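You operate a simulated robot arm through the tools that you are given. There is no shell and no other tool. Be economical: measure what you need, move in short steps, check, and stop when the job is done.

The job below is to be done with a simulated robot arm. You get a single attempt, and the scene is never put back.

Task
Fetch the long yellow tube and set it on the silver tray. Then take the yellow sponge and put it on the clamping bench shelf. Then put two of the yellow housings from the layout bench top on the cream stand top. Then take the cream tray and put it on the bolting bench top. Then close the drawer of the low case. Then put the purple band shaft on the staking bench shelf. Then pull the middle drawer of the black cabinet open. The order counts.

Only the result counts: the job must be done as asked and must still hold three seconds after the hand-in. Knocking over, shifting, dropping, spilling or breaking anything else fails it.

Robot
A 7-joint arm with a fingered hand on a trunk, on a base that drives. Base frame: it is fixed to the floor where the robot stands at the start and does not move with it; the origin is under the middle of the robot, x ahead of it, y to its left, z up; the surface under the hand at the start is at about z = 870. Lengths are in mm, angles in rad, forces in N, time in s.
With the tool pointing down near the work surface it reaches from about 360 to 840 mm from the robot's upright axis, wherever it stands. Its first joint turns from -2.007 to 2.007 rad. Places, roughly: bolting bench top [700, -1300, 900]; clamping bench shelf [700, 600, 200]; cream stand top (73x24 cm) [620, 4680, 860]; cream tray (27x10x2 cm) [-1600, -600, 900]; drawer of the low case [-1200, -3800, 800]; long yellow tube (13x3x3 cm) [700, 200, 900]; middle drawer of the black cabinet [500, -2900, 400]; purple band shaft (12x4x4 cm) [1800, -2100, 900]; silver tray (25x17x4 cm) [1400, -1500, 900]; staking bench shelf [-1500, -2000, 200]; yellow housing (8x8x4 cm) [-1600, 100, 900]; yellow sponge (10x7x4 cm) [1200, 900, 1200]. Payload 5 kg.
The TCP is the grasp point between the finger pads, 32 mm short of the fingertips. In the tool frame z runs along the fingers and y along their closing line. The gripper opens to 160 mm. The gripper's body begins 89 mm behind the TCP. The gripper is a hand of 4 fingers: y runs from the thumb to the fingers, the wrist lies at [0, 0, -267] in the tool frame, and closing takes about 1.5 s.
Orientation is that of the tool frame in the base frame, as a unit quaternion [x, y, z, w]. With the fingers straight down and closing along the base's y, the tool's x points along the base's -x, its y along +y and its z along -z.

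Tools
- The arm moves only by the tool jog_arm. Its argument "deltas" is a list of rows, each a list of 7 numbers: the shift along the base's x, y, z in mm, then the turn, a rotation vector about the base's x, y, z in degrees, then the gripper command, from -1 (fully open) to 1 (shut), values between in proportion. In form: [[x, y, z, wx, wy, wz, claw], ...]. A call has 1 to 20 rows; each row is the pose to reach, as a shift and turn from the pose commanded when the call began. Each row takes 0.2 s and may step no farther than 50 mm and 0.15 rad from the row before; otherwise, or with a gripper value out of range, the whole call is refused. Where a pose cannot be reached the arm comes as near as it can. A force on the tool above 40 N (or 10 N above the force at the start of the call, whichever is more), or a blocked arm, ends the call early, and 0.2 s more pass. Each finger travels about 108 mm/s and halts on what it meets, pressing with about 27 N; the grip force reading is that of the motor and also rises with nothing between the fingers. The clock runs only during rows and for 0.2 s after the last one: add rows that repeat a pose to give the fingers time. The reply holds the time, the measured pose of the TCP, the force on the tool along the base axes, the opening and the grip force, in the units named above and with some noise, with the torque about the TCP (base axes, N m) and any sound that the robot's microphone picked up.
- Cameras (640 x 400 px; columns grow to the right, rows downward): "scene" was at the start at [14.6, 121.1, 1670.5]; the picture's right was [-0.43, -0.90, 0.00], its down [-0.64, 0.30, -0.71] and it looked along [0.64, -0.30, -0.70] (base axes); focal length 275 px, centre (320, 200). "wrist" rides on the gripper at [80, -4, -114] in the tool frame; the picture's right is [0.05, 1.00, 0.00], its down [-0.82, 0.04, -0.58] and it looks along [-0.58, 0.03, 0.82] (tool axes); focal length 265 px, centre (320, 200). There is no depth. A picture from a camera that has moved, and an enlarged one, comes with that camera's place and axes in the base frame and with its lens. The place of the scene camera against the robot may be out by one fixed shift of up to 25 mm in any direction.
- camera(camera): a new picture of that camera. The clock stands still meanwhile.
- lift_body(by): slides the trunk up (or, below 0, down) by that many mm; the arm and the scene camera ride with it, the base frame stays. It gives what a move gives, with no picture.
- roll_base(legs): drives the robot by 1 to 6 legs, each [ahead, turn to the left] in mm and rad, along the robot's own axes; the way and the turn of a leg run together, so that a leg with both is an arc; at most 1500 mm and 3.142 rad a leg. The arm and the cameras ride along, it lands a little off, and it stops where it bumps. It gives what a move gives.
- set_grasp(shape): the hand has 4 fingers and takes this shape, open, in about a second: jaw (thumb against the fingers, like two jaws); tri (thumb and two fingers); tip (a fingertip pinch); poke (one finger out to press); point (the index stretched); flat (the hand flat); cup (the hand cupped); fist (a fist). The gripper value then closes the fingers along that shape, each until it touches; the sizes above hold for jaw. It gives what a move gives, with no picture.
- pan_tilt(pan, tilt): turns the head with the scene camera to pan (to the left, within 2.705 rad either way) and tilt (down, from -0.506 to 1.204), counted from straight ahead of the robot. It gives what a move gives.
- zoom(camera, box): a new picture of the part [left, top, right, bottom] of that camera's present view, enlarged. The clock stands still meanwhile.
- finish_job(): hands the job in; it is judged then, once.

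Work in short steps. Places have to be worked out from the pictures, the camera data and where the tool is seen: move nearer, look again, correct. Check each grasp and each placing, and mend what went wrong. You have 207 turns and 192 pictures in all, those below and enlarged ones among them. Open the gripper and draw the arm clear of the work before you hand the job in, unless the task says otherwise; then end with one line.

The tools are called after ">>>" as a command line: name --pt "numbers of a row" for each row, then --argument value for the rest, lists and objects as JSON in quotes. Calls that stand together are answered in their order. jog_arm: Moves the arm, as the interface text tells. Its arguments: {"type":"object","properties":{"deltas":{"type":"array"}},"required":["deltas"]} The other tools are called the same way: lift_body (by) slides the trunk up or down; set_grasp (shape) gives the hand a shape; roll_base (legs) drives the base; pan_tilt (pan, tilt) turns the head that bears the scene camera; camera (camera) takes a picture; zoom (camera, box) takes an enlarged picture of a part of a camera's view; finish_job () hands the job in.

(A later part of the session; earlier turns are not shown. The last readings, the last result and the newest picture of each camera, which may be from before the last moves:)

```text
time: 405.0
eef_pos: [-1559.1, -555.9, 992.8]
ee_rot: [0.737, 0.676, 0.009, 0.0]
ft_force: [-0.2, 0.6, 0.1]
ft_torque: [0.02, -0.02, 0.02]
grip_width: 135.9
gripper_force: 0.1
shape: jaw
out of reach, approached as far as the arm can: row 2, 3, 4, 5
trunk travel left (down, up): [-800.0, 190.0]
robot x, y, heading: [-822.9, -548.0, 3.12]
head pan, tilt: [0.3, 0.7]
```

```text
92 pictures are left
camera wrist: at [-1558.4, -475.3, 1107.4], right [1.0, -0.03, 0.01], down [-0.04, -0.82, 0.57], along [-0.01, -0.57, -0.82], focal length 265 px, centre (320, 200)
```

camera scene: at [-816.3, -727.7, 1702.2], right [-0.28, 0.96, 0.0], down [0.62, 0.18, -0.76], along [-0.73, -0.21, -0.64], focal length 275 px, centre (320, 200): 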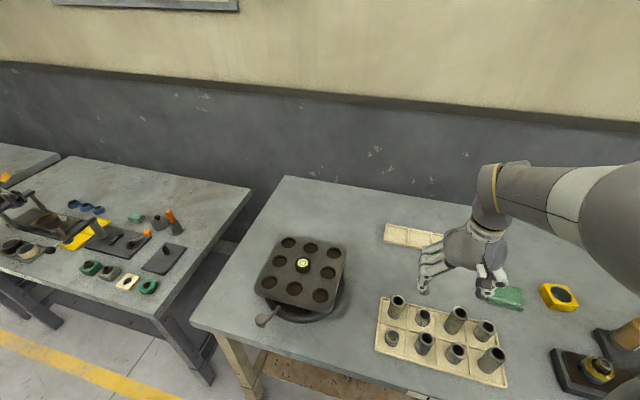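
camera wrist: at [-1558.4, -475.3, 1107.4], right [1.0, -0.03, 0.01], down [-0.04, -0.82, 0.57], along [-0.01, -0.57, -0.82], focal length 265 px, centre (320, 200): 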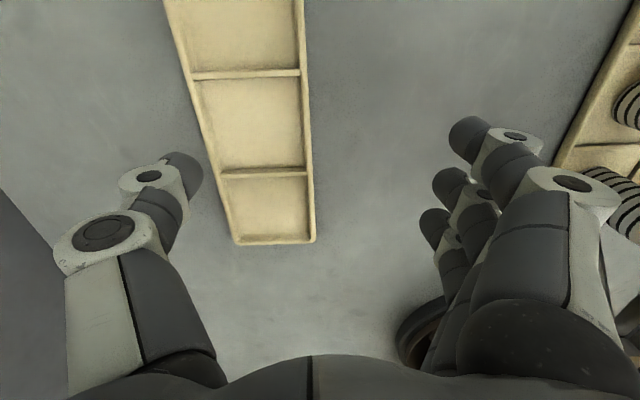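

Reach improves when the hand is lower relative to the trunk; I raise the trunk fully and then bring the arm down over the tray.

>>> lift_body --by 190

>>> jog_arm --pt "0 0 -45 0 0 0 -0.7" --pt "0 0 -90 0 0 0 -0.7" --pt "0 0 -135 0 0 0 -0.7" --pt "-10 0 -175 0 0 2 -0.7" --pt "-30 0 -200 0 0 3 -0.7" --pt "-50 2 -220 0 0 5 -0.7" --pt "-50 2 -220 0 0 5 -0.7"

>>> camera --camera "wrist"

```text
time: 407.1
eef_pos: [-1559.9, -555.8, 1181.1]
ee_rot: [0.736, 0.676, 0.01, 0.001]
ft_force: [0.1, 0.4, -0.4]
ft_torque: [0.03, 0.0, 0.01]
grip_width: 135.8
gripper_force: 0.0
shape: jaw
trunk travel left (down, up): [-990.0, 0.0]
robot x, y, heading: [-822.4, -546.9, 3.125]
head pan, tilt: [0.3, 0.7]
```

```text
time: 408.6
eef_pos: [-1582.8, -552.5, 991.9]
ee_rot: [0.721, 0.693, 0.009, 0.0]
ft_force: [0.6, 0.1, 0.7]
ft_torque: [-0.04, 0.0, 0.0]
grip_width: 135.9
gripper_force: 0.1
shape: jaw
out of reach, approached as far as the arm can: row 5, 6, 7
trunk travel left (down, up): [-990.0, 0.0]
robot x, y, heading: [-818.7, -545.4, 3.119]
head pan, tilt: [0.3, 0.7]
```

```text
91 pictures are left
camera wrist: at [-1585.9, -472.7, 1106.6], right [1.0, 0.01, 0.01], down [0.0, -0.82, 0.57], along [0.02, -0.57, -0.82], focal length 265 px, centre (320, 200)
```

wrist: 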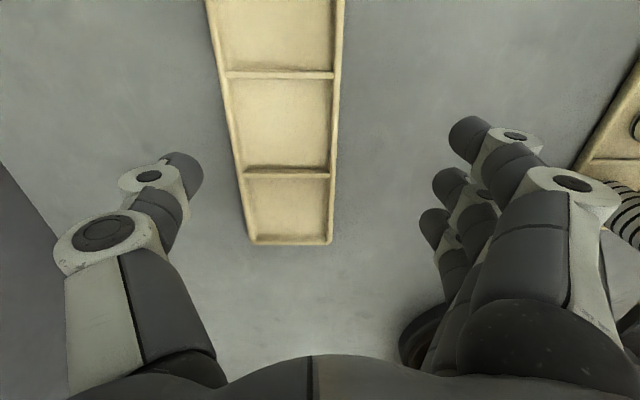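

Better; the tray's centre line is x≈-1612. I continue lower, where reach should grow.

>>> jog_arm --pt "0 0 -35 0 0 0 -0.7" --pt "-10 0 -50 0 0 0 -0.7" --pt "-28 0 -55 0 0 1 -0.7" --pt "-28 0 -55 0 0 1 -0.7"

```text
time: 409.6
eef_pos: [-1582.4, -552.7, 992.0]
ee_rot: [0.721, 0.693, 0.009, -0.001]
ft_force: [-0.1, 0.7, -0.1]
ft_torque: [0.01, 0.03, 0.0]
grip_width: 135.8
gripper_force: 0.0
shape: jaw
out of reach, approached as far as the arm can: row 1, 2, 3, 4
trunk travel left (down, up): [-990.0, 0.0]
robot x, y, heading: [-821.5, -542.5, 3.126]
head pan, tilt: [0.3, 0.7]
```

The arm stays put but base and trunk can do the rest: roll forward 30 mm, check, then lower with the trunk.

>>> roll_base --legs '[[30, 0]]'

>>> camera --camera "wrist"

```text
time: 410.5
eef_pos: [-1614.3, -553.1, 991.1]
ee_rot: [0.722, 0.692, 0.01, 0.001]
ft_force: [-1.3, -0.1, -1.2]
ft_torque: [0.0, -0.05, -0.01]
grip_width: 135.9
gripper_force: 0.0
shape: jaw
trunk travel left (down, up): [-990.0, 0.0]
robot x, y, heading: [-848.5, -545.1, 3.119]
head pan, tilt: [0.3, 0.7]
```

```text
90 pictures are left
camera wrist: at [-1617.4, -472.7, 1105.2], right [1.0, 0.01, 0.01], down [0.0, -0.82, 0.57], along [0.02, -0.57, -0.82], focal length 265 px, centre (320, 200)
```

wrist: 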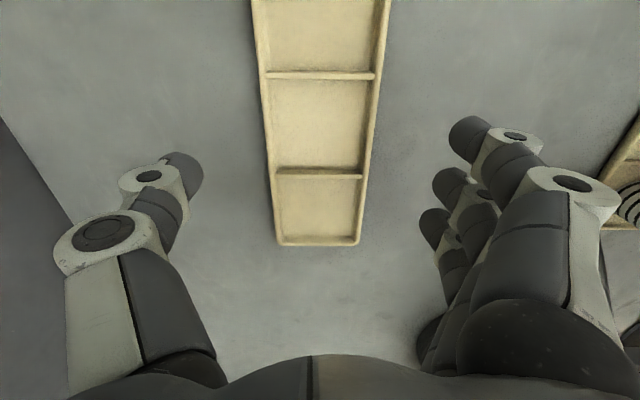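

Centred. I lower the trunk 85 mm, then close.

>>> lift_body --by -85

>>> jog_arm --pt "0 0 0 0 0 0 -0.4" --pt "0 0 0 0 0 0 0" --pt "0 0 0 0 0 0 0.5" --pt "0 0 0 0 0 0 1" --pt "0 0 0 0 0 0 1" --pt "0 0 0 0 0 0 1"

>>> camera --camera "wrist"

```text
time: 411.7
eef_pos: [-1612.8, -552.1, 906.9]
ee_rot: [0.721, 0.692, 0.01, -0.001]
ft_force: [0.4, -0.8, 0.6]
ft_torque: [-0.01, 0.04, 0.05]
grip_width: 135.8
gripper_force: 0.1
shape: jaw
trunk travel left (down, up): [-905.0, 85.0]
robot x, y, heading: [-850.1, -542.9, 3.122]
head pan, tilt: [0.3, 0.7]
```

```text
time: 413.1
eef_pos: [-1613.2, -552.1, 907.1]
ee_rot: [0.721, 0.693, 0.009, -0.001]
ft_force: [-0.6, -0.6, -0.4]
ft_torque: [-0.01, 0.07, 0.05]
grip_width: 88.3
gripper_force: 27.2
shape: jaw
trunk travel left (down, up): [-905.0, 85.0]
robot x, y, heading: [-850.0, -547.8, 3.121]
head pan, tilt: [0.3, 0.7]
```

```text
89 pictures are left
camera wrist: at [-1615.6, -472.7, 1021.6], right [1.0, 0.01, 0.01], down [0.0, -0.82, 0.57], along [0.02, -0.57, -0.82], focal length 265 px, centre (320, 200)
```

wrist: 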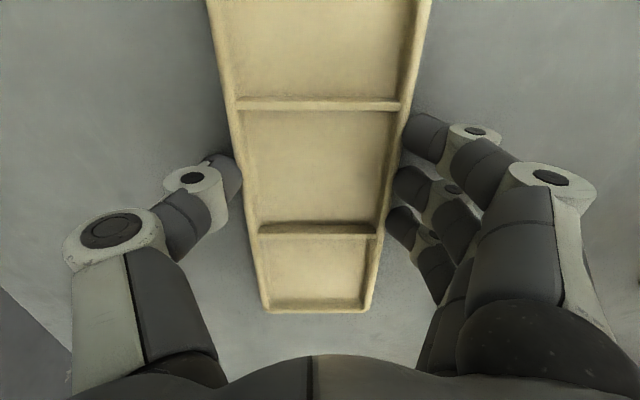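

Gripped (88 mm). I lift with the trunk and then the arm.

>>> lift_body --by 85

>>> jog_arm --pt "5 0 35 0 0 0 1" --pt "15 0 75 0 0 0 1" --pt "30 0 115 0 0 0 1" --pt "50 0 150 0 0 0 1" --pt "80 0 180 0 0 0 1" --pt "115 0 205 0 0 0 1"

>>> camera --camera "wrist"

```text
time: 414.3
eef_pos: [-1613.6, -553.2, 991.7]
ee_rot: [0.721, 0.693, 0.009, 0.0]
ft_force: [0.7, 0.3, -2.0]
ft_torque: [-0.01, 0.01, 0.01]
grip_width: 88.3
gripper_force: 27.1
shape: jaw
trunk travel left (down, up): [-990.0, 0.0]
robot x, y, heading: [-851.2, -544.5, 3.123]
head pan, tilt: [0.3, 0.7]
```

```text
time: 415.7
eef_pos: [-1494.2, -553.1, 1197.9]
ee_rot: [0.721, 0.693, 0.009, -0.001]
ft_force: [0.7, -0.3, -0.6]
ft_torque: [0.02, 0.04, 0.02]
grip_width: 88.2
gripper_force: 26.9
shape: jaw
trunk travel left (down, up): [-990.0, 0.0]
robot x, y, heading: [-851.1, -545.5, 3.122]
head pan, tilt: [0.3, 0.7]
```

```text
88 pictures are left
camera wrist: at [-1497.2, -473.5, 1313.2], right [1.0, 0.01, 0.01], down [0.0, -0.82, 0.57], along [0.02, -0.57, -0.82], focal length 265 px, centre (320, 200)
```

wrist: 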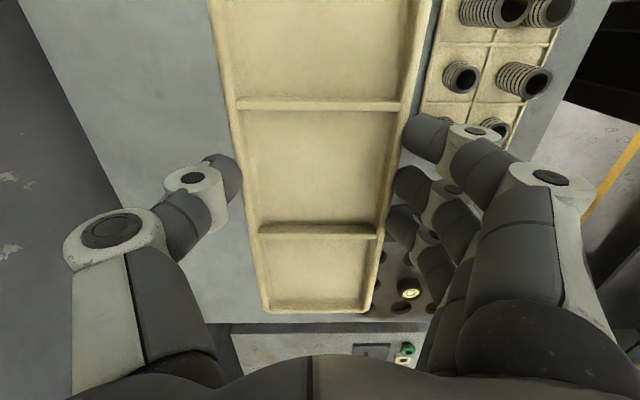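

The tray is held. I draw in, back off, and drive to face the bolting bench.

>>> jog_arm --pt "45 0 5 0 0 0 1" --pt "90 0 10 0 0 0 1" --pt "135 0 15 0 0 0 1" --pt "170 0 20 0 0 0 1"

>>> roll_base --legs '[[-400, 0], [0, 1.59], [650, 0], [0, 1.571]]'

>>> pan_tilt --pan 0.3 --tilt 0.6

>>> camera --camera "scene"

```text
time: 416.7
eef_pos: [-1324.5, -554.1, 1219.3]
ee_rot: [0.721, 0.693, 0.008, 0.0]
ft_force: [1.1, 0.3, -1.9]
ft_torque: [0.03, 0.03, 0.0]
grip_width: 88.0
gripper_force: 26.5
shape: jaw
trunk travel left (down, up): [-990.0, 0.0]
robot x, y, heading: [-853.0, -546.0, 3.119]
head pan, tilt: [0.3, 0.7]
```

```text
time: 430.0
eef_pos: [21.9, -1196.5, 1217.4]
ee_rot: [-0.685, 0.728, 0.0, -0.009]
ft_force: [-0.2, 0.8, -1.8]
ft_torque: [0.0, -0.03, 0.01]
grip_width: 87.6
gripper_force: 26.9
shape: jaw
trunk travel left (down, up): [-990.0, 0.0]
robot x, y, heading: [-454.2, -1196.5, -0.04]
head pan, tilt: [0.3, 0.7]
```

```text
time: 430.7
eef_pos: [23.1, -1198.1, 1217.3]
ee_rot: [-0.685, 0.728, -0.001, -0.01]
ft_force: [0.7, 0.5, -2.2]
ft_torque: [-0.03, 0.02, -0.01]
grip_width: 87.7
gripper_force: 27.6
shape: jaw
trunk travel left (down, up): [-990.0, 0.0]
robot x, y, heading: [-456.9, -1195.5, -0.042]
head pan, tilt: [0.3, 0.6]
```

```text
87 pictures are left
camera scene: at [-420.6, -1014.5, 1900.8], right [0.26, -0.97, 0.0], down [-0.55, -0.15, -0.82], along [0.8, 0.21, -0.57], focal length 275 px, centre (320, 200)
```

scene: 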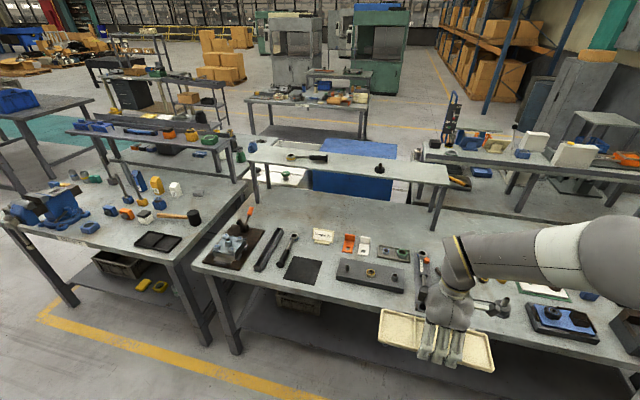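

I look for a free patch on the bench top.

>>> zoom --camera "scene" --box '[220, 170, 460, 320]'

>>> pan_tilt --pan -0.6 --tilt 0.6

>>> camera --camera "scene"

```text
2.67 times, centred on (340, 245) of scene
camera zoom: at [-420.6, -1014.5, 1900.8], right [0.26, -0.97, 0.0], down [-0.55, -0.15, -0.82], along [0.8, 0.21, -0.57], focal length 733 px, centre (267, 80)
```

zoom: 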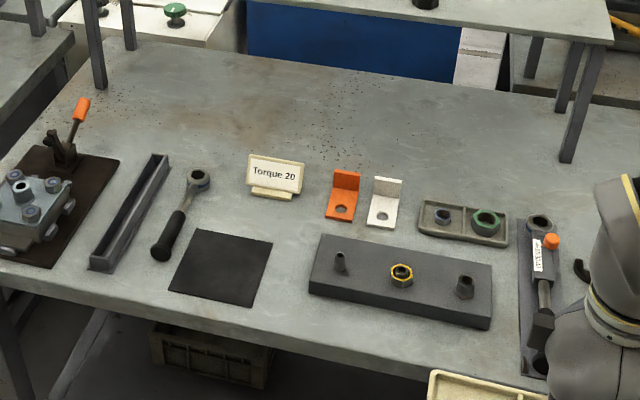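

```text
time: 431.9
eef_pos: [23.2, -1197.3, 1217.1]
ee_rot: [-0.685, 0.728, -0.001, -0.01]
ft_force: [-0.9, -0.1, -2.3]
ft_torque: [0.03, 0.01, -0.01]
grip_width: 87.5
gripper_force: 26.9
shape: jaw
trunk travel left (down, up): [-990.0, 0.0]
robot x, y, heading: [-453.2, -1193.7, -0.041]
head pan, tilt: [-0.6, 0.6]
```

```text
85 pictures are left
camera scene: at [-435.1, -1089.9, 1900.9], right [-0.6, -0.8, 0.0], down [-0.45, 0.34, -0.83], along [0.66, -0.49, -0.56], focal length 275 px, centre (320, 200)
```

scene: 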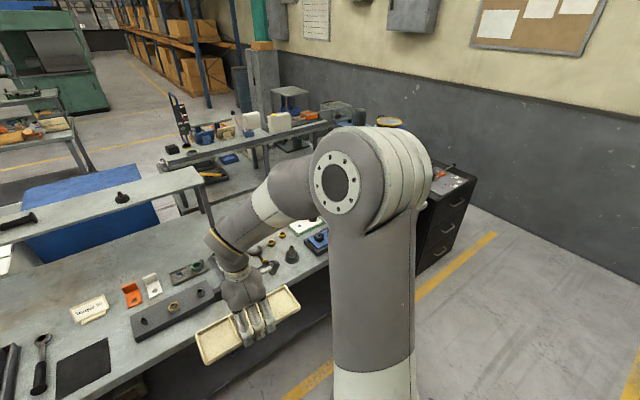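

Behind the small parts (x>720, shelf legs at x≈900) the bench is free around [785, -1040]. I position the base for that.

>>> roll_base --legs '[[0, 0.44], [370, 0], [0, -0.4]]'

>>> pan_tilt --pan 0.35 --tilt 0.7

>>> camera --camera "scene"

```text
time: 436.7
eef_pos: [358.8, -1036.0, 1218.2]
ee_rot: [-0.7, 0.714, -0.001, -0.01]
ft_force: [0.5, -0.1, -1.8]
ft_torque: [0.04, 0.02, 0.02]
grip_width: 87.3
gripper_force: 26.9
shape: jaw
trunk travel left (down, up): [-990.0, 0.0]
robot x, y, heading: [-116.7, -1053.0, 0.004]
head pan, tilt: [-0.6, 0.6]
```

```text
time: 437.9
eef_pos: [358.1, -1035.8, 1217.5]
ee_rot: [-0.7, 0.714, -0.001, -0.01]
ft_force: [-0.2, 0.3, -1.6]
ft_torque: [0.02, 0.0, -0.01]
grip_width: 87.2
gripper_force: 27.6
shape: jaw
trunk travel left (down, up): [-990.0, 0.0]
robot x, y, heading: [-115.0, -1056.5, 0.007]
head pan, tilt: [0.351, 0.7]
```

```text
84 pictures are left
camera scene: at [-96.2, -868.4, 1892.3], right [0.34, -0.94, 0.0], down [-0.6, -0.22, -0.76], along [0.72, 0.26, -0.64], focal length 275 px, centre (320, 200)
```

scene: 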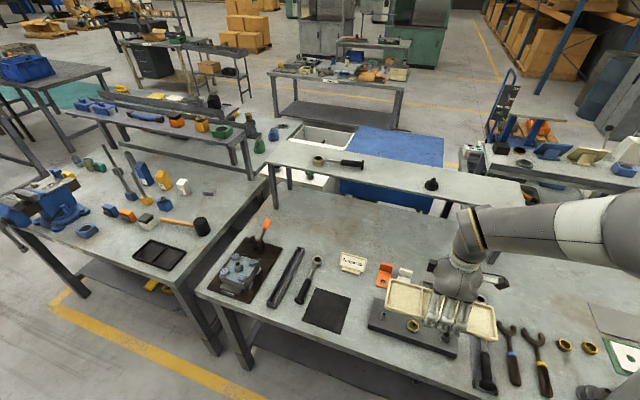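

I roll forward ~115 and move the tray over [760, -1040] at z≈1100.

>>> roll_base --legs '[[115, 0]]'

>>> jog_arm --pt "45 0 -10 0 0 0 1" --pt "90 0 -20 0 0 0 1" --pt "135 0 -35 0 0 0 1" --pt "180 0 -50 0 0 0 1" --pt "215 0 -75 0 0 0 1" --pt "245 0 -100 0 0 0 1" --pt "270 0 -125 0 0 0 1" --pt "285 0 -140 0 0 0 1" --pt "285 0 -140 0 0 0 1"

>>> camera --camera "wrist"

>>> camera --camera "scene"

```text
time: 439.1
eef_pos: [473.8, -1035.2, 1217.8]
ee_rot: [-0.7, 0.714, 0.0, -0.01]
ft_force: [0.9, 0.0, -1.2]
ft_torque: [-0.02, 0.05, -0.02]
grip_width: 87.3
gripper_force: 27.2
shape: jaw
trunk travel left (down, up): [-990.0, 0.0]
robot x, y, heading: [-3.3, -1051.7, 0.002]
head pan, tilt: [0.351, 0.7]
```

```text
time: 441.1
eef_pos: [741.2, -1037.0, 1093.8]
ee_rot: [-0.7, 0.715, -0.002, -0.009]
ft_force: [0.1, -0.1, -1.8]
ft_torque: [-0.02, 0.04, 0.04]
grip_width: 87.3
gripper_force: 26.6
shape: jaw
out of reach, approached as far as the arm can: row 8, 9
trunk travel left (down, up): [-990.0, 0.0]
robot x, y, heading: [-4.7, -1055.0, 0.001]
head pan, tilt: [0.351, 0.7]
```

```text
83 pictures are left
camera wrist: at [745.3, -1115.4, 1207.6], right [-1.0, -0.03, 0.01], down [-0.02, 0.82, 0.57], along [-0.03, 0.57, -0.82], focal length 265 px, centre (320, 200)
```

wrist: 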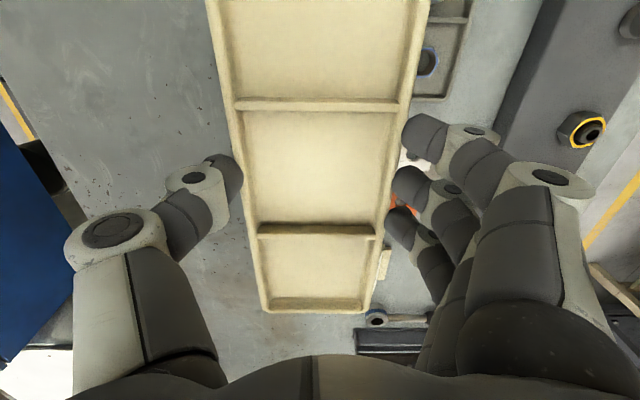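

```text
82 pictures are left
camera scene: at [18.3, -868.8, 1892.3], right [0.34, -0.94, 0.0], down [-0.61, -0.22, -0.76], along [0.72, 0.26, -0.64], focal length 275 px, centre (320, 200)
```

scene: 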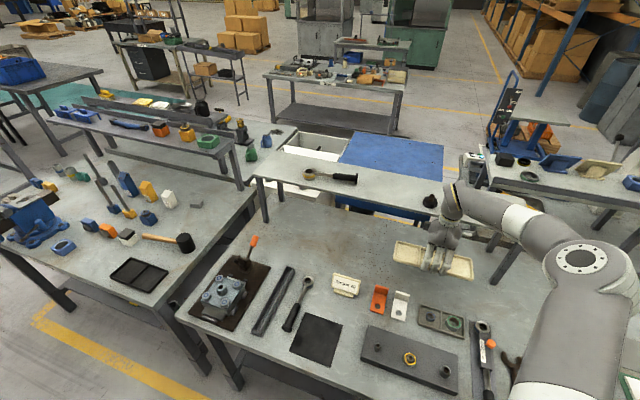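

Items end by x≈640, so x=741 is fine here. I lower the arm ~100 and look.

>>> jog_arm --pt "0 0 -40 0 0 0 1" --pt "0 0 -80 0 0 0 1" --pt "0 0 -110 0 0 0 1" --pt "0 0 -140 0 0 0 1" --pt "0 0 -155 0 0 0 1"

>>> camera --camera "wrist"

>>> zoom --camera "scene" --box '[330, 200, 510, 340]'

```text
time: 442.3
eef_pos: [741.2, -1036.5, 936.9]
ee_rot: [-0.7, 0.714, -0.001, -0.009]
ft_force: [-0.7, 0.8, -1.1]
ft_torque: [-0.01, 0.0, 0.02]
grip_width: 87.2
gripper_force: 27.0
shape: jaw
trunk travel left (down, up): [-990.0, 0.0]
robot x, y, heading: [-2.3, -1049.3, 0.005]
head pan, tilt: [0.351, 0.7]
```

```text
81 pictures are left
camera wrist: at [744.3, -1113.9, 1051.4], right [-1.0, -0.03, 0.01], down [-0.02, 0.82, 0.57], along [-0.03, 0.57, -0.82], focal length 265 px, centre (320, 200)
```

wrist: 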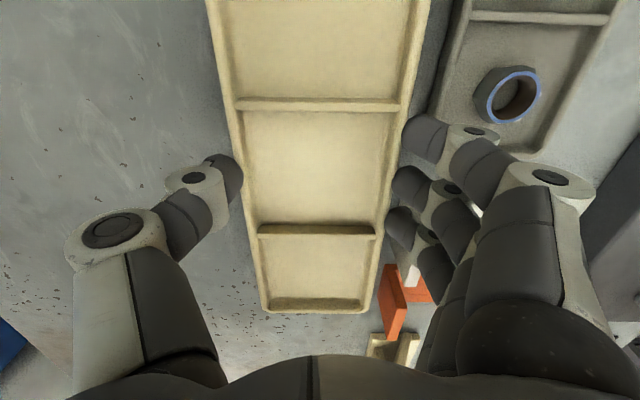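

```text
2.86 times, centred on (420, 270) of scene
camera zoom: at [17.4, -868.2, 1892.3], right [0.35, -0.94, 0.0], down [-0.6, -0.22, -0.76], along [0.72, 0.26, -0.64], focal length 786 px, centre (34, 0)
```

zoom: 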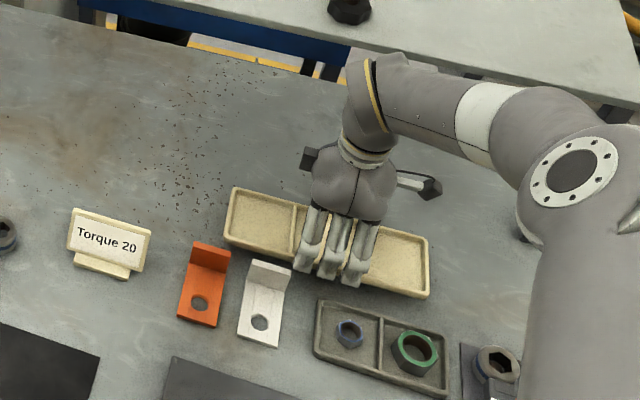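

The dish tray and bracket are a bit close to the fingers; I shift 20 mm deeper and 25 mm left before lowering.

>>> jog_arm --pt "10 12 0 0 0 0 1" --pt "20 25 0 0 0 0 1" --pt "20 25 -15 0 0 0 1" --pt "20 25 -22 0 0 0 1" --pt "20 25 -27 0 0 0 1" --pt "20 25 -31 0 0 0 1" --pt "20 25 -35 0 0 0 1" --pt "20 25 -39 0 0 0 1"

>>> camera --camera "wrist"

```text
time: 444.1
eef_pos: [761.3, -1010.7, 904.6]
ee_rot: [-0.7, 0.714, -0.003, -0.006]
ft_force: [-0.9, 0.5, 33.8]
ft_torque: [-0.02, 0.24, 0.03]
grip_width: 86.1
gripper_force: 27.2
shape: jaw
trunk travel left (down, up): [-990.0, 0.0]
robot x, y, heading: [-3.1, -1055.7, -0.0]
head pan, tilt: [0.351, 0.7]
```

```text
79 pictures are left
camera wrist: at [763.9, -1088.8, 1019.5], right [-1.0, -0.03, 0.01], down [-0.02, 0.82, 0.57], along [-0.02, 0.57, -0.82], focal length 265 px, centre (320, 200)
```

wrist: 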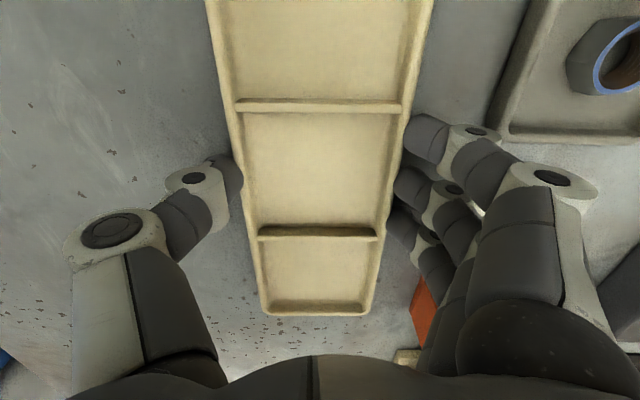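

Firmly down. I open just enough and rise.

>>> jog_arm --pt "0 0 2 0 0 0 -0.1" --pt "0 0 2 0 0 0 -0.22" --pt "0 0 2 0 0 0 -0.22" --pt "0 0 20 0 0 0 -0.22" --pt "0 0 60 0 0 0 -0.22" --pt "0 0 100 0 0 0 -0.22" --pt "-20 0 140 0 0 0 -0.22" --pt "-45 0 180 0 0 0 -0.22"

>>> camera --camera "wrist"

>>> zoom --camera "scene" --box '[330, 200, 510, 340]'

```text
time: 445.9
eef_pos: [712.7, -1011.7, 1078.3]
ee_rot: [-0.7, 0.714, 0.0, -0.009]
ft_force: [0.4, -0.4, 0.3]
ft_torque: [0.0, -0.06, 0.03]
grip_width: 97.3
gripper_force: 0.1
shape: jaw
trunk travel left (down, up): [-990.0, 0.0]
robot x, y, heading: [-5.3, -1050.6, 0.001]
head pan, tilt: [0.351, 0.7]
```

```text
78 pictures are left
camera wrist: at [716.0, -1088.9, 1193.4], right [-1.0, -0.03, 0.01], down [-0.02, 0.82, 0.57], along [-0.03, 0.57, -0.82], focal length 265 px, centre (320, 200)
```

wrist: 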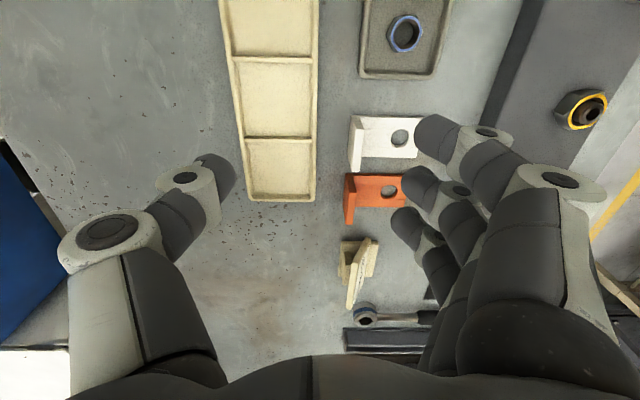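

```text
2.86 times, centred on (420, 270) of scene
camera zoom: at [15.1, -868.3, 1892.2], right [0.35, -0.94, 0.0], down [-0.6, -0.22, -0.77], along [0.72, 0.26, -0.64], focal length 786 px, centre (34, 0)
```

zoom: 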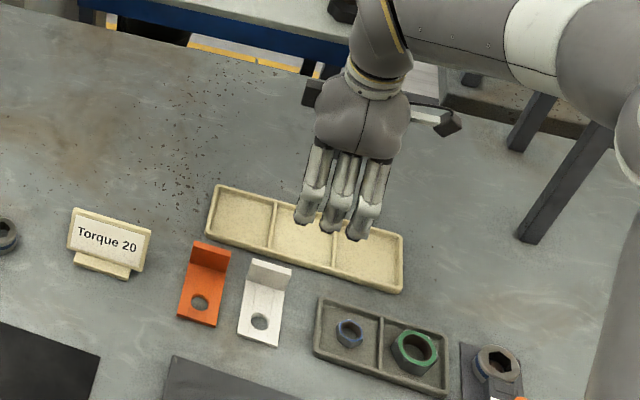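

Tray placed without touching the parts. I retract, unwind the yaw and head for the low case.

>>> jog_arm --pt "-25 0 30 0 0 -8 -0.22" --pt "-50 0 50 0 0 -16 -0.22" --pt "-75 0 65 0 0 -24 -0.22" --pt "-100 0 80 0 0 -32 -0.22" --pt "-125 0 95 0 0 -40 -0.22" --pt "-150 0 105 0 0 -48 -0.22" --pt "-175 0 115 0 0 -56 -0.22" --pt "-200 0 120 0 0 -64 -0.22" --pt "-225 0 125 0 0 -72 -0.22" --pt "-250 0 125 0 0 -80 -0.22" --pt "-270 0 125 0 0 -88 -0.22"

>>> roll_base --legs '[[-460, 0], [0, -1.571]]'

>>> pan_tilt --pan -0.3 --tilt 0.4

>>> camera --camera "scene"

```text
time: 448.3
eef_pos: [443.7, -1011.3, 1204.7]
ee_rot: [-0.005, 1.0, 0.006, -0.006]
ft_force: [0.8, -0.2, 0.0]
ft_torque: [-0.02, -0.01, -0.02]
grip_width: 97.4
gripper_force: 0.1
shape: jaw
trunk travel left (down, up): [-990.0, 0.0]
robot x, y, heading: [-5.0, -1052.6, 0.003]
head pan, tilt: [0.351, 0.7]
```

```text
time: 455.0
eef_pos: [-444.5, -1502.7, 1203.4]
ee_rot: [0.714, 0.7, 0.009, 0.0]
ft_force: [0.2, -0.6, 0.8]
ft_torque: [0.02, 0.04, 0.01]
grip_width: 97.4
gripper_force: 0.0
shape: jaw
trunk travel left (down, up): [-990.0, 0.0]
robot x, y, heading: [-475.7, -1051.0, -1.605]
head pan, tilt: [0.351, 0.7]
```

```text
time: 456.1
eef_pos: [-446.7, -1501.5, 1204.3]
ee_rot: [0.715, 0.699, 0.009, -0.001]
ft_force: [-0.1, -0.5, 1.0]
ft_torque: [-0.01, -0.03, 0.02]
grip_width: 97.4
gripper_force: 0.0
shape: jaw
trunk travel left (down, up): [-990.0, 0.0]
robot x, y, heading: [-473.3, -1050.6, -1.605]
head pan, tilt: [-0.3, 0.4]
```

```text
76 pictures are left
camera scene: at [-343.5, -1085.2, 1919.1], right [-0.95, 0.33, 0.0], down [0.13, 0.37, -0.92], along [-0.3, -0.87, -0.39], focal length 275 px, centre (320, 200)
```

scene: 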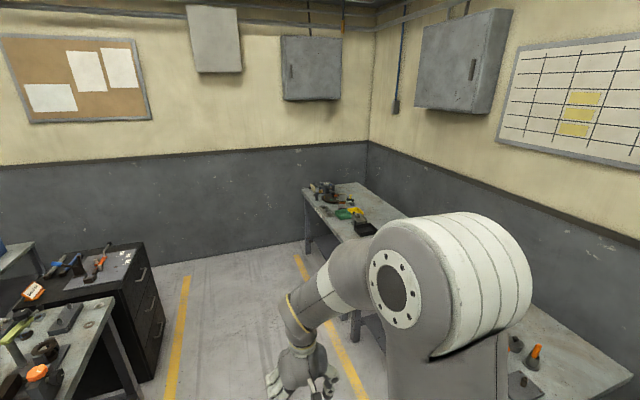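

I drive on to y≈-2350 and look at the low case area.

>>> roll_base --legs '[[0, 0.035], [1300, 0]]'

>>> pan_tilt --pan -0.55 --tilt 0.6

>>> camera --camera "scene"

>>> pan_tilt --pan 0.6 --tilt 0.6

>>> camera --camera "scene"

```text
time: 462.9
eef_pos: [-443.2, -2788.0, 1203.6]
ee_rot: [0.707, 0.708, 0.01, -0.001]
ft_force: [-0.2, 0.5, -0.4]
ft_torque: [0.04, 0.0, -0.06]
grip_width: 97.2
gripper_force: 0.1
shape: jaw
trunk travel left (down, up): [-990.0, 0.0]
robot x, y, heading: [-479.9, -2337.5, -1.582]
head pan, tilt: [-0.3, 0.4]
```

```text
time: 463.7
eef_pos: [-443.2, -2786.3, 1205.5]
ee_rot: [0.706, 0.708, 0.009, -0.001]
ft_force: [0.0, -0.1, 0.5]
ft_torque: [0.02, 0.02, 0.0]
grip_width: 97.1
gripper_force: 0.1
shape: jaw
trunk travel left (down, up): [-990.0, 0.0]
robot x, y, heading: [-477.6, -2338.5, -1.58]
head pan, tilt: [-0.55, 0.6]
```

```text
75 pictures are left
camera scene: at [-368.3, -2354.6, 1900.9], right [-0.85, 0.53, 0.0], down [0.3, 0.48, -0.83], along [-0.44, -0.7, -0.56], focal length 275 px, centre (320, 200)
```

scene: 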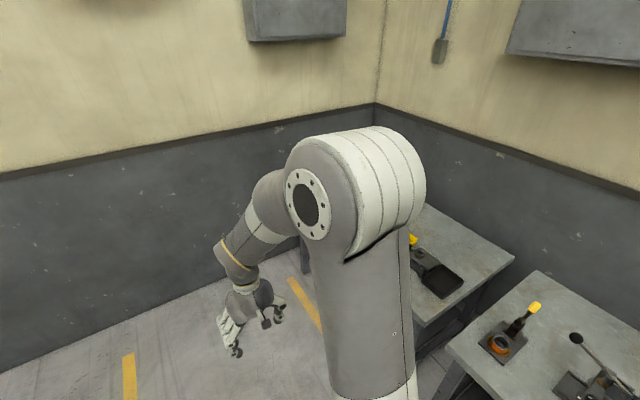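

```text
time: 465.0
eef_pos: [-443.1, -2787.7, 1204.0]
ee_rot: [0.706, 0.708, 0.009, 0.0]
ft_force: [0.2, -0.2, -0.2]
ft_torque: [-0.02, 0.03, 0.01]
grip_width: 97.4
gripper_force: 0.1
shape: jaw
trunk travel left (down, up): [-990.0, 0.0]
robot x, y, heading: [-478.6, -2339.5, -1.579]
head pan, tilt: [0.6, 0.6]
```

```text
74 pictures are left
camera scene: at [-272.3, -2353.3, 1900.9], right [-0.83, -0.55, 0.0], down [-0.31, 0.47, -0.83], along [0.46, -0.69, -0.56], focal length 275 px, centre (320, 200)
```

scene: 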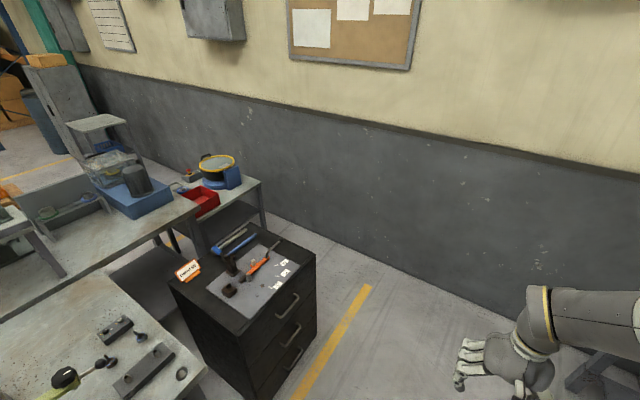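

The black cabinet's drawers face the aisle at x≈300. For the low case at [-1200, -3800] I move on and look to the right.

>>> roll_base --legs '[[500, 0]]'

>>> pan_tilt --pan -0.95 --tilt 0.75

>>> camera --camera "scene"

```text
time: 467.9
eef_pos: [-445.1, -3275.3, 1204.8]
ee_rot: [0.704, 0.71, 0.009, -0.001]
ft_force: [0.5, 0.4, 0.0]
ft_torque: [0.06, -0.01, 0.0]
grip_width: 97.4
gripper_force: 0.0
shape: jaw
trunk travel left (down, up): [-990.0, 0.0]
robot x, y, heading: [-484.4, -2824.3, -1.575]
head pan, tilt: [0.6, 0.6]
```

```text
time: 469.6
eef_pos: [-445.8, -3276.6, 1204.1]
ee_rot: [0.704, 0.71, 0.009, -0.001]
ft_force: [-0.1, 0.2, 0.5]
ft_torque: [-0.01, -0.02, 0.01]
grip_width: 97.2
gripper_force: 0.1
shape: jaw
trunk travel left (down, up): [-990.0, 0.0]
robot x, y, heading: [-483.8, -2825.2, -1.58]
head pan, tilt: [-0.949, 0.75]
```

```text
73 pictures are left
camera scene: at [-393.4, -2816.2, 1888.0], right [-0.58, 0.82, 0.0], down [0.56, 0.39, -0.73], along [-0.6, -0.42, -0.68], focal length 275 px, centre (320, 200)
```

scene: 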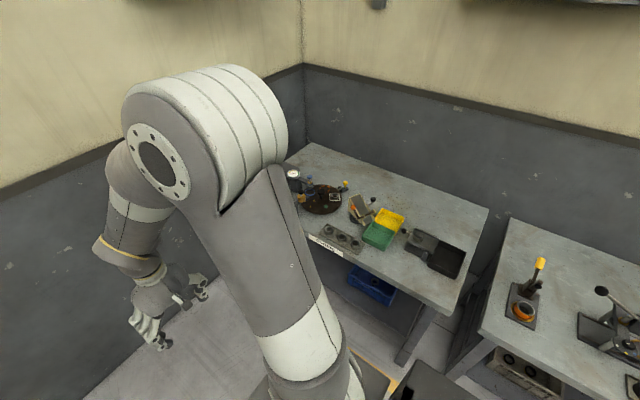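

The target spot is hidden behind the arm. I advance and turn to face that bench.

>>> roll_base --legs '[[500, 0], [0, -1.565]]'

>>> pan_tilt --pan 0.4 --tilt 0.7

>>> camera --camera "scene"

```text
time: 476.3
eef_pos: [-936.8, -3362.3, 1204.3]
ee_rot: [1.0, 0.0, 0.008, 0.006]
ft_force: [0.4, -0.1, -0.1]
ft_torque: [0.05, 0.0, -0.01]
grip_width: 97.3
gripper_force: 0.2
shape: jaw
trunk travel left (down, up): [-990.0, 0.0]
robot x, y, heading: [-486.4, -3330.4, 3.13]
head pan, tilt: [-0.949, 0.75]
```

```text
time: 477.8
eef_pos: [-936.8, -3361.9, 1203.8]
ee_rot: [1.0, 0.001, 0.007, 0.006]
ft_force: [-0.5, 0.7, -0.4]
ft_torque: [0.01, -0.02, -0.02]
grip_width: 97.3
gripper_force: 0.0
shape: jaw
trunk travel left (down, up): [-990.0, 0.0]
robot x, y, heading: [-485.6, -3327.1, 3.128]
head pan, tilt: [0.4, 0.7]
```

```text
72 pictures are left
camera scene: at [-506.7, -3516.1, 1892.3], right [-0.38, 0.93, 0.0], down [0.6, 0.24, -0.76], along [-0.71, -0.29, -0.64], focal length 275 px, centre (320, 200)
```

scene: 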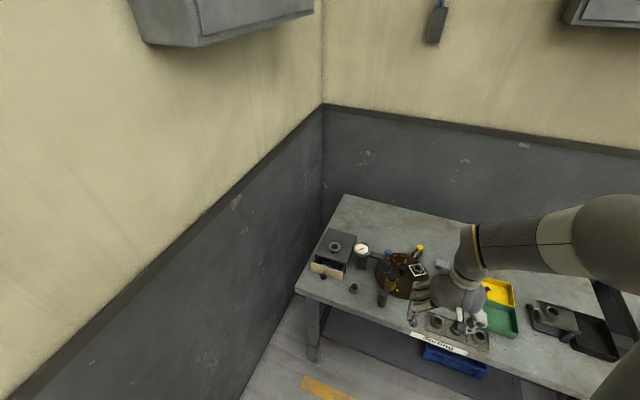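

There is a small case with a pulled-out cream drawer at the left end; I enlarge.

>>> zoom --camera "scene" --box '[280, 210, 420, 320]'

```text
3.64 times, centred on (350, 265) of scene
camera zoom: at [-506.7, -3516.1, 1892.3], right [-0.38, 0.93, 0.0], down [0.6, 0.24, -0.76], along [-0.71, -0.29, -0.64], focal length 1000 px, centre (211, -36)
```

zoom: 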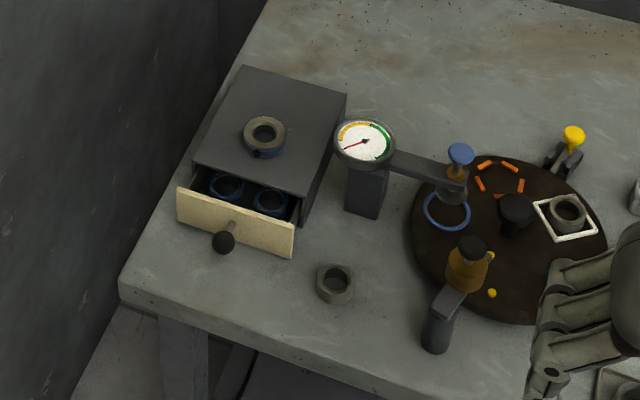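

The drawer sticks out toward the aisle, with a knob near [-1125, -3766]. I move the base to y≈-3700 in front of it.

>>> roll_base --legs '[[0, 1.584], [370, 0], [0, -1.574], [170, 0]]'

>>> camera --camera "wrist"

>>> pan_tilt --pan 0.2 --tilt 0.9

>>> camera --camera "scene"

```text
time: 483.8
eef_pos: [-435.6, -4070.3, 1203.9]
ee_rot: [0.697, 0.717, 0.012, -0.005]
ft_force: [0.9, 5.9, 2.2]
ft_torque: [-0.87, 0.15, 0.02]
grip_width: 97.3
gripper_force: 0.0
shape: jaw
trunk travel left (down, up): [-990.0, 0.0]
robot x, y, heading: [-480.9, -3639.3, -1.558]
head pan, tilt: [0.4, 0.7]
stopped in leg 2: the robot was blocked; the commanded pose is now the measured one
```

```text
70 pictures are left
camera wrist: at [-443.3, -3991.6, 1319.1], right [1.0, 0.08, 0.01], down [0.06, -0.83, 0.56], along [0.06, -0.56, -0.83], focal length 265 px, centre (320, 200)
```

wrist: 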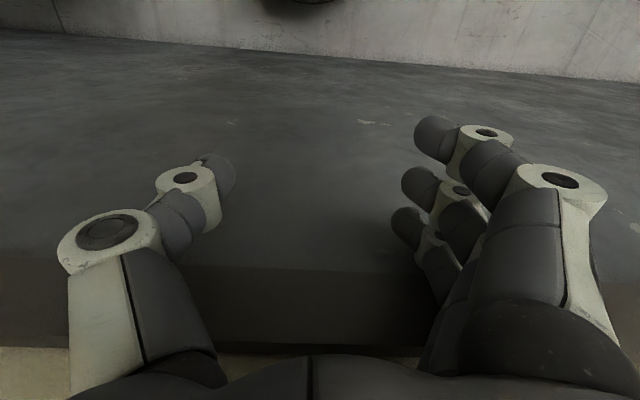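

```text
time: 484.5
eef_pos: [-434.2, -4070.9, 1203.5]
ee_rot: [0.697, 0.717, 0.013, -0.005]
ft_force: [-0.1, 5.5, 3.3]
ft_torque: [-0.9, -0.03, 0.01]
grip_width: 97.2
gripper_force: 0.0
shape: jaw
trunk travel left (down, up): [-990.0, 0.0]
robot x, y, heading: [-484.4, -3640.2, -1.548]
head pan, tilt: [0.201, 0.901]
```

```text
69 pictures are left
camera scene: at [-310.8, -3637.6, 1876.4], right [-0.98, -0.22, 0.0], down [-0.17, 0.76, -0.63], along [0.13, -0.61, -0.78], focal length 275 px, centre (320, 200)
```

scene: 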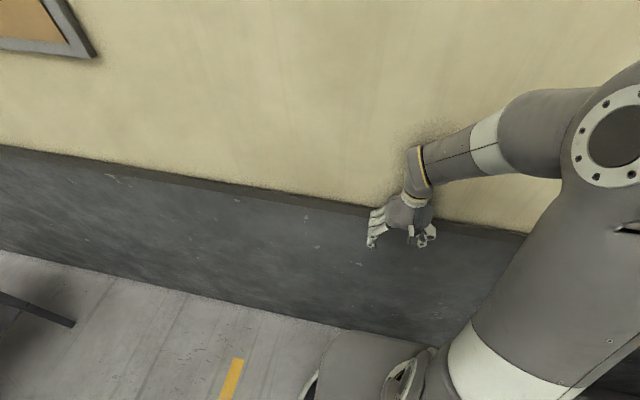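

The hand brushed the wall (wall at y≈-4130). I back off, then turn to the bench.

>>> roll_base --legs '[[-60, 0], [0, -1.59]]'

>>> camera --camera "wrist"

>>> pan_tilt --pan 0.4 --tilt 0.75

>>> camera --camera "scene"

```text
time: 489.3
eef_pos: [-923.0, -3623.2, 1199.1]
ee_rot: [1.0, 0.007, 0.015, 0.006]
ft_force: [-0.1, 0.6, 0.3]
ft_torque: [-0.02, 0.01, -0.01]
grip_width: 97.6
gripper_force: 0.1
shape: jaw
trunk travel left (down, up): [-990.0, 0.0]
robot x, y, heading: [-484.2, -3582.5, -3.138]
head pan, tilt: [0.201, 0.901]
```

```text
68 pictures are left
camera wrist: at [-847.3, -3615.4, 1315.8], right [0.07, -1.0, 0.01], down [-0.83, -0.05, 0.55], along [-0.55, -0.05, -0.83], focal length 265 px, centre (320, 200)
```

wrist: 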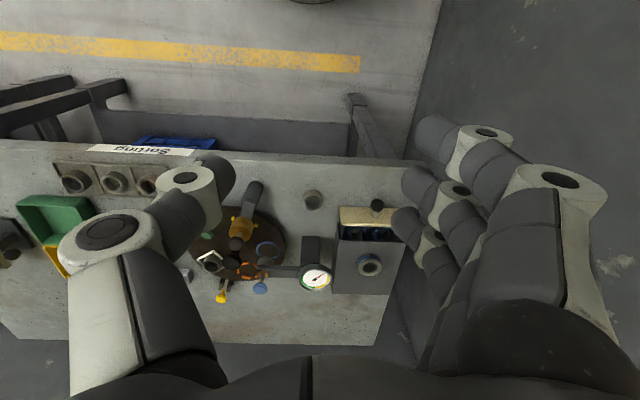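

```text
time: 490.1
eef_pos: [-923.1, -3623.6, 1199.7]
ee_rot: [1.0, 0.008, 0.016, 0.005]
ft_force: [0.5, 0.9, -0.1]
ft_torque: [0.0, 0.03, 0.02]
grip_width: 97.3
gripper_force: 0.1
shape: jaw
trunk travel left (down, up): [-990.0, 0.0]
robot x, y, heading: [-485.0, -3580.8, -3.142]
head pan, tilt: [0.4, 0.75]
```

```text
67 pictures are left
camera scene: at [-499.1, -3770.8, 1888.0], right [-0.39, 0.92, 0.0], down [0.63, 0.27, -0.73], along [-0.67, -0.28, -0.68], focal length 275 px, centre (320, 200)
```

scene: 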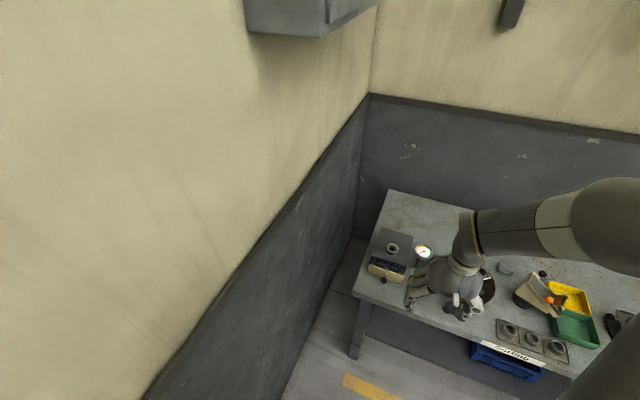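

Knob ≈[-1130, -3748, 895], panel y -3677…-3772. I close the fingers and come down in front of the knob at x≈-1050.

>>> jog_arm --pt "-30 -28 -25 0 0 0 0.3" --pt "-60 -56 -50 0 0 0 1" --pt "-90 -84 -80 0 0 0 1" --pt "-115 -110 -110 0 0 0 1" --pt "-122 -118 -155 0 0 0 1" --pt "-122 -118 -200 0 0 0 1" --pt "-122 -118 -240 0 0 0 1" --pt "-122 -118 -240 0 0 0 1" --pt "-122 -118 -240 0 0 0 1"

>>> camera --camera "wrist"

>>> zoom --camera "scene" --box '[340, 200, 500, 320]'

```text
refused: row 3 steps farther than a row can; nothing moved
```

```text
66 pictures are left
camera wrist: at [-847.3, -3615.6, 1315.8], right [0.07, -1.0, 0.01], down [-0.83, -0.05, 0.55], along [-0.55, -0.05, -0.83], focal length 265 px, centre (320, 200)
```

wrist: 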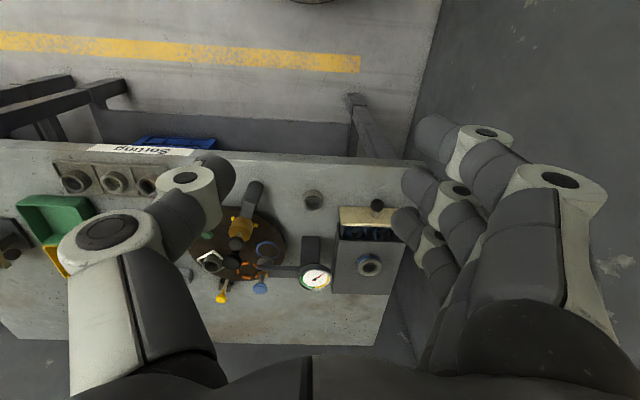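

```text
3.33 times, centred on (420, 260) of scene
camera zoom: at [-499.1, -3770.8, 1888.0], right [-0.39, 0.92, 0.0], down [0.63, 0.27, -0.73], along [-0.67, -0.28, -0.68], focal length 916 px, centre (-13, 0)
```

zoom: 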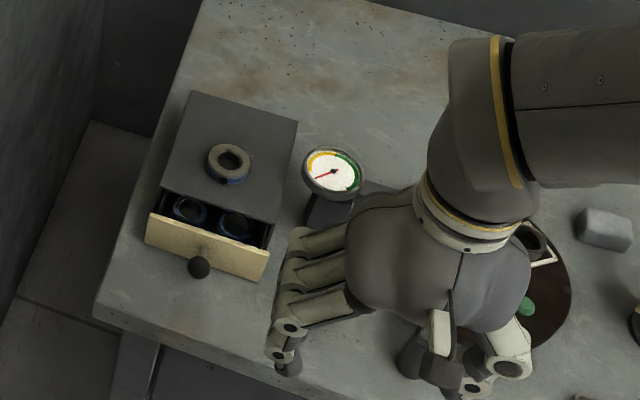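

I repeat with shorter steps (no picture until it has moved).

>>> jog_arm --pt "-25 -28 -20 0 0 0 0.3" --pt "-50 -56 -40 0 0 0 1" --pt "-75 -84 -60 0 0 0 1" --pt "-100 -108 -85 0 0 0 1" --pt "-118 -118 -120 0 0 0 1" --pt "-118 -118 -160 0 0 0 1" --pt "-118 -118 -200 0 0 0 1" --pt "-118 -118 -235 0 0 0 1" --pt "-118 -118 -235 0 0 0 1"

>>> camera --camera "wrist"

>>> zoom --camera "scene" --box '[340, 200, 500, 320]'

```text
time: 492.1
eef_pos: [-1040.7, -3741.2, 964.8]
ee_rot: [1.0, 0.006, 0.016, 0.006]
ft_force: [0.1, 0.3, -0.1]
ft_torque: [0.02, 0.02, 0.0]
grip_width: 0.0
gripper_force: 26.8
shape: jaw
trunk travel left (down, up): [-990.0, 0.0]
robot x, y, heading: [-488.5, -3579.0, -3.136]
head pan, tilt: [0.4, 0.75]
```

```text
64 pictures are left
camera wrist: at [-964.6, -3733.6, 1080.6], right [0.07, -1.0, 0.01], down [-0.83, -0.05, 0.55], along [-0.55, -0.05, -0.83], focal length 265 px, centre (320, 200)
```

wrist: 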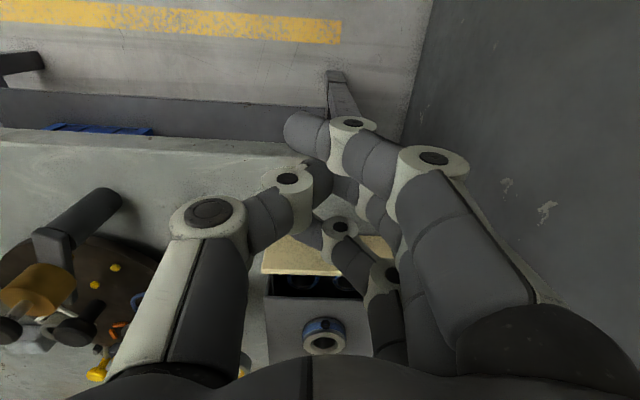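

```text
3.33 times, centred on (420, 260) of scene
camera zoom: at [-498.7, -3770.7, 1888.0], right [-0.39, 0.92, 0.0], down [0.63, 0.27, -0.73], along [-0.67, -0.29, -0.68], focal length 916 px, centre (-13, 0)
```

zoom: 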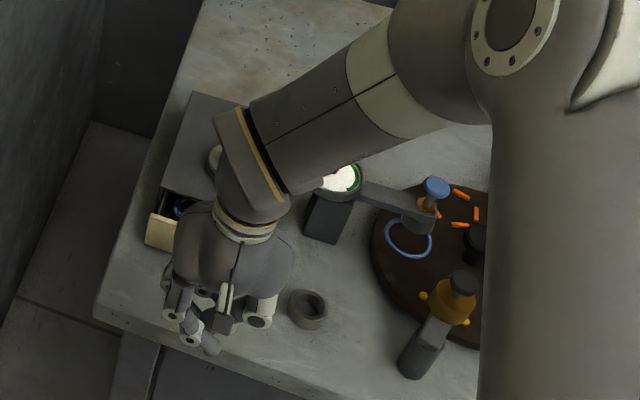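

The panel's centre is y≈-3753, x≈-1117. I shift 12 mm, lower to z≈912 and push slowly.

>>> jog_arm --pt "5 -12 -20 0 0 0 1" --pt "5 -12 -45 0 0 0 1" --pt "5 -12 -53 0 0 0 1" --pt "-10 -12 -53 0 0 0 1" --pt "-20 -12 -53 0 0 0 1" --pt "-30 -12 -53 0 0 0 1" --pt "-40 -12 -53 0 0 0 1" --pt "-50 -12 -53 0 0 0 1" --pt "-60 -12 -53 0 0 0 1" --pt "-70 -12 -53 0 0 0 1"

>>> camera --camera "wrist"

>>> zoom --camera "scene" --box '[340, 200, 500, 320]'

```text
time: 494.2
eef_pos: [-1111.7, -3752.1, 911.7]
ee_rot: [1.0, 0.007, 0.016, 0.006]
ft_force: [0.7, -1.1, 0.5]
ft_torque: [-0.03, 0.03, -0.01]
grip_width: 0.0
gripper_force: 26.9
shape: jaw
trunk travel left (down, up): [-990.0, 0.0]
robot x, y, heading: [-486.1, -3580.4, -3.141]
head pan, tilt: [0.4, 0.75]
```

```text
62 pictures are left
camera wrist: at [-1034.9, -3744.8, 1027.5], right [0.07, -1.0, 0.01], down [-0.83, -0.05, 0.55], along [-0.55, -0.05, -0.83], focal length 265 px, centre (320, 200)
```

wrist: 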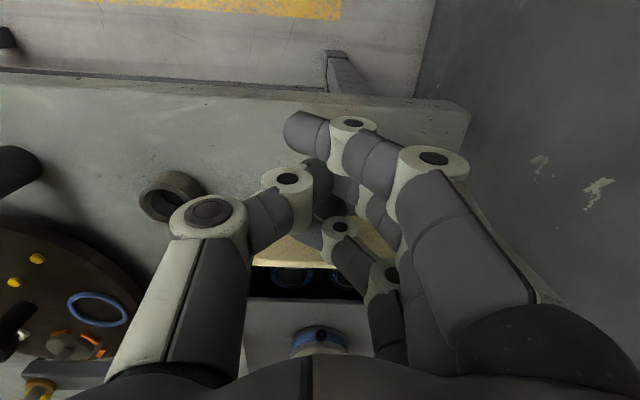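

```text
3.33 times, centred on (420, 260) of scene
camera zoom: at [-499.6, -3770.9, 1888.0], right [-0.39, 0.92, 0.0], down [0.63, 0.27, -0.73], along [-0.67, -0.29, -0.68], focal length 916 px, centre (-13, 0)
```

zoom: 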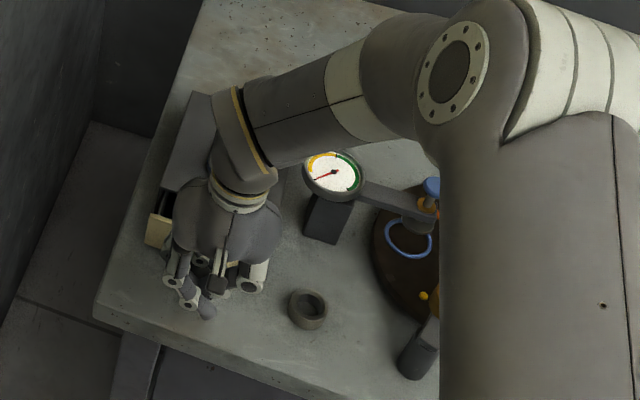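

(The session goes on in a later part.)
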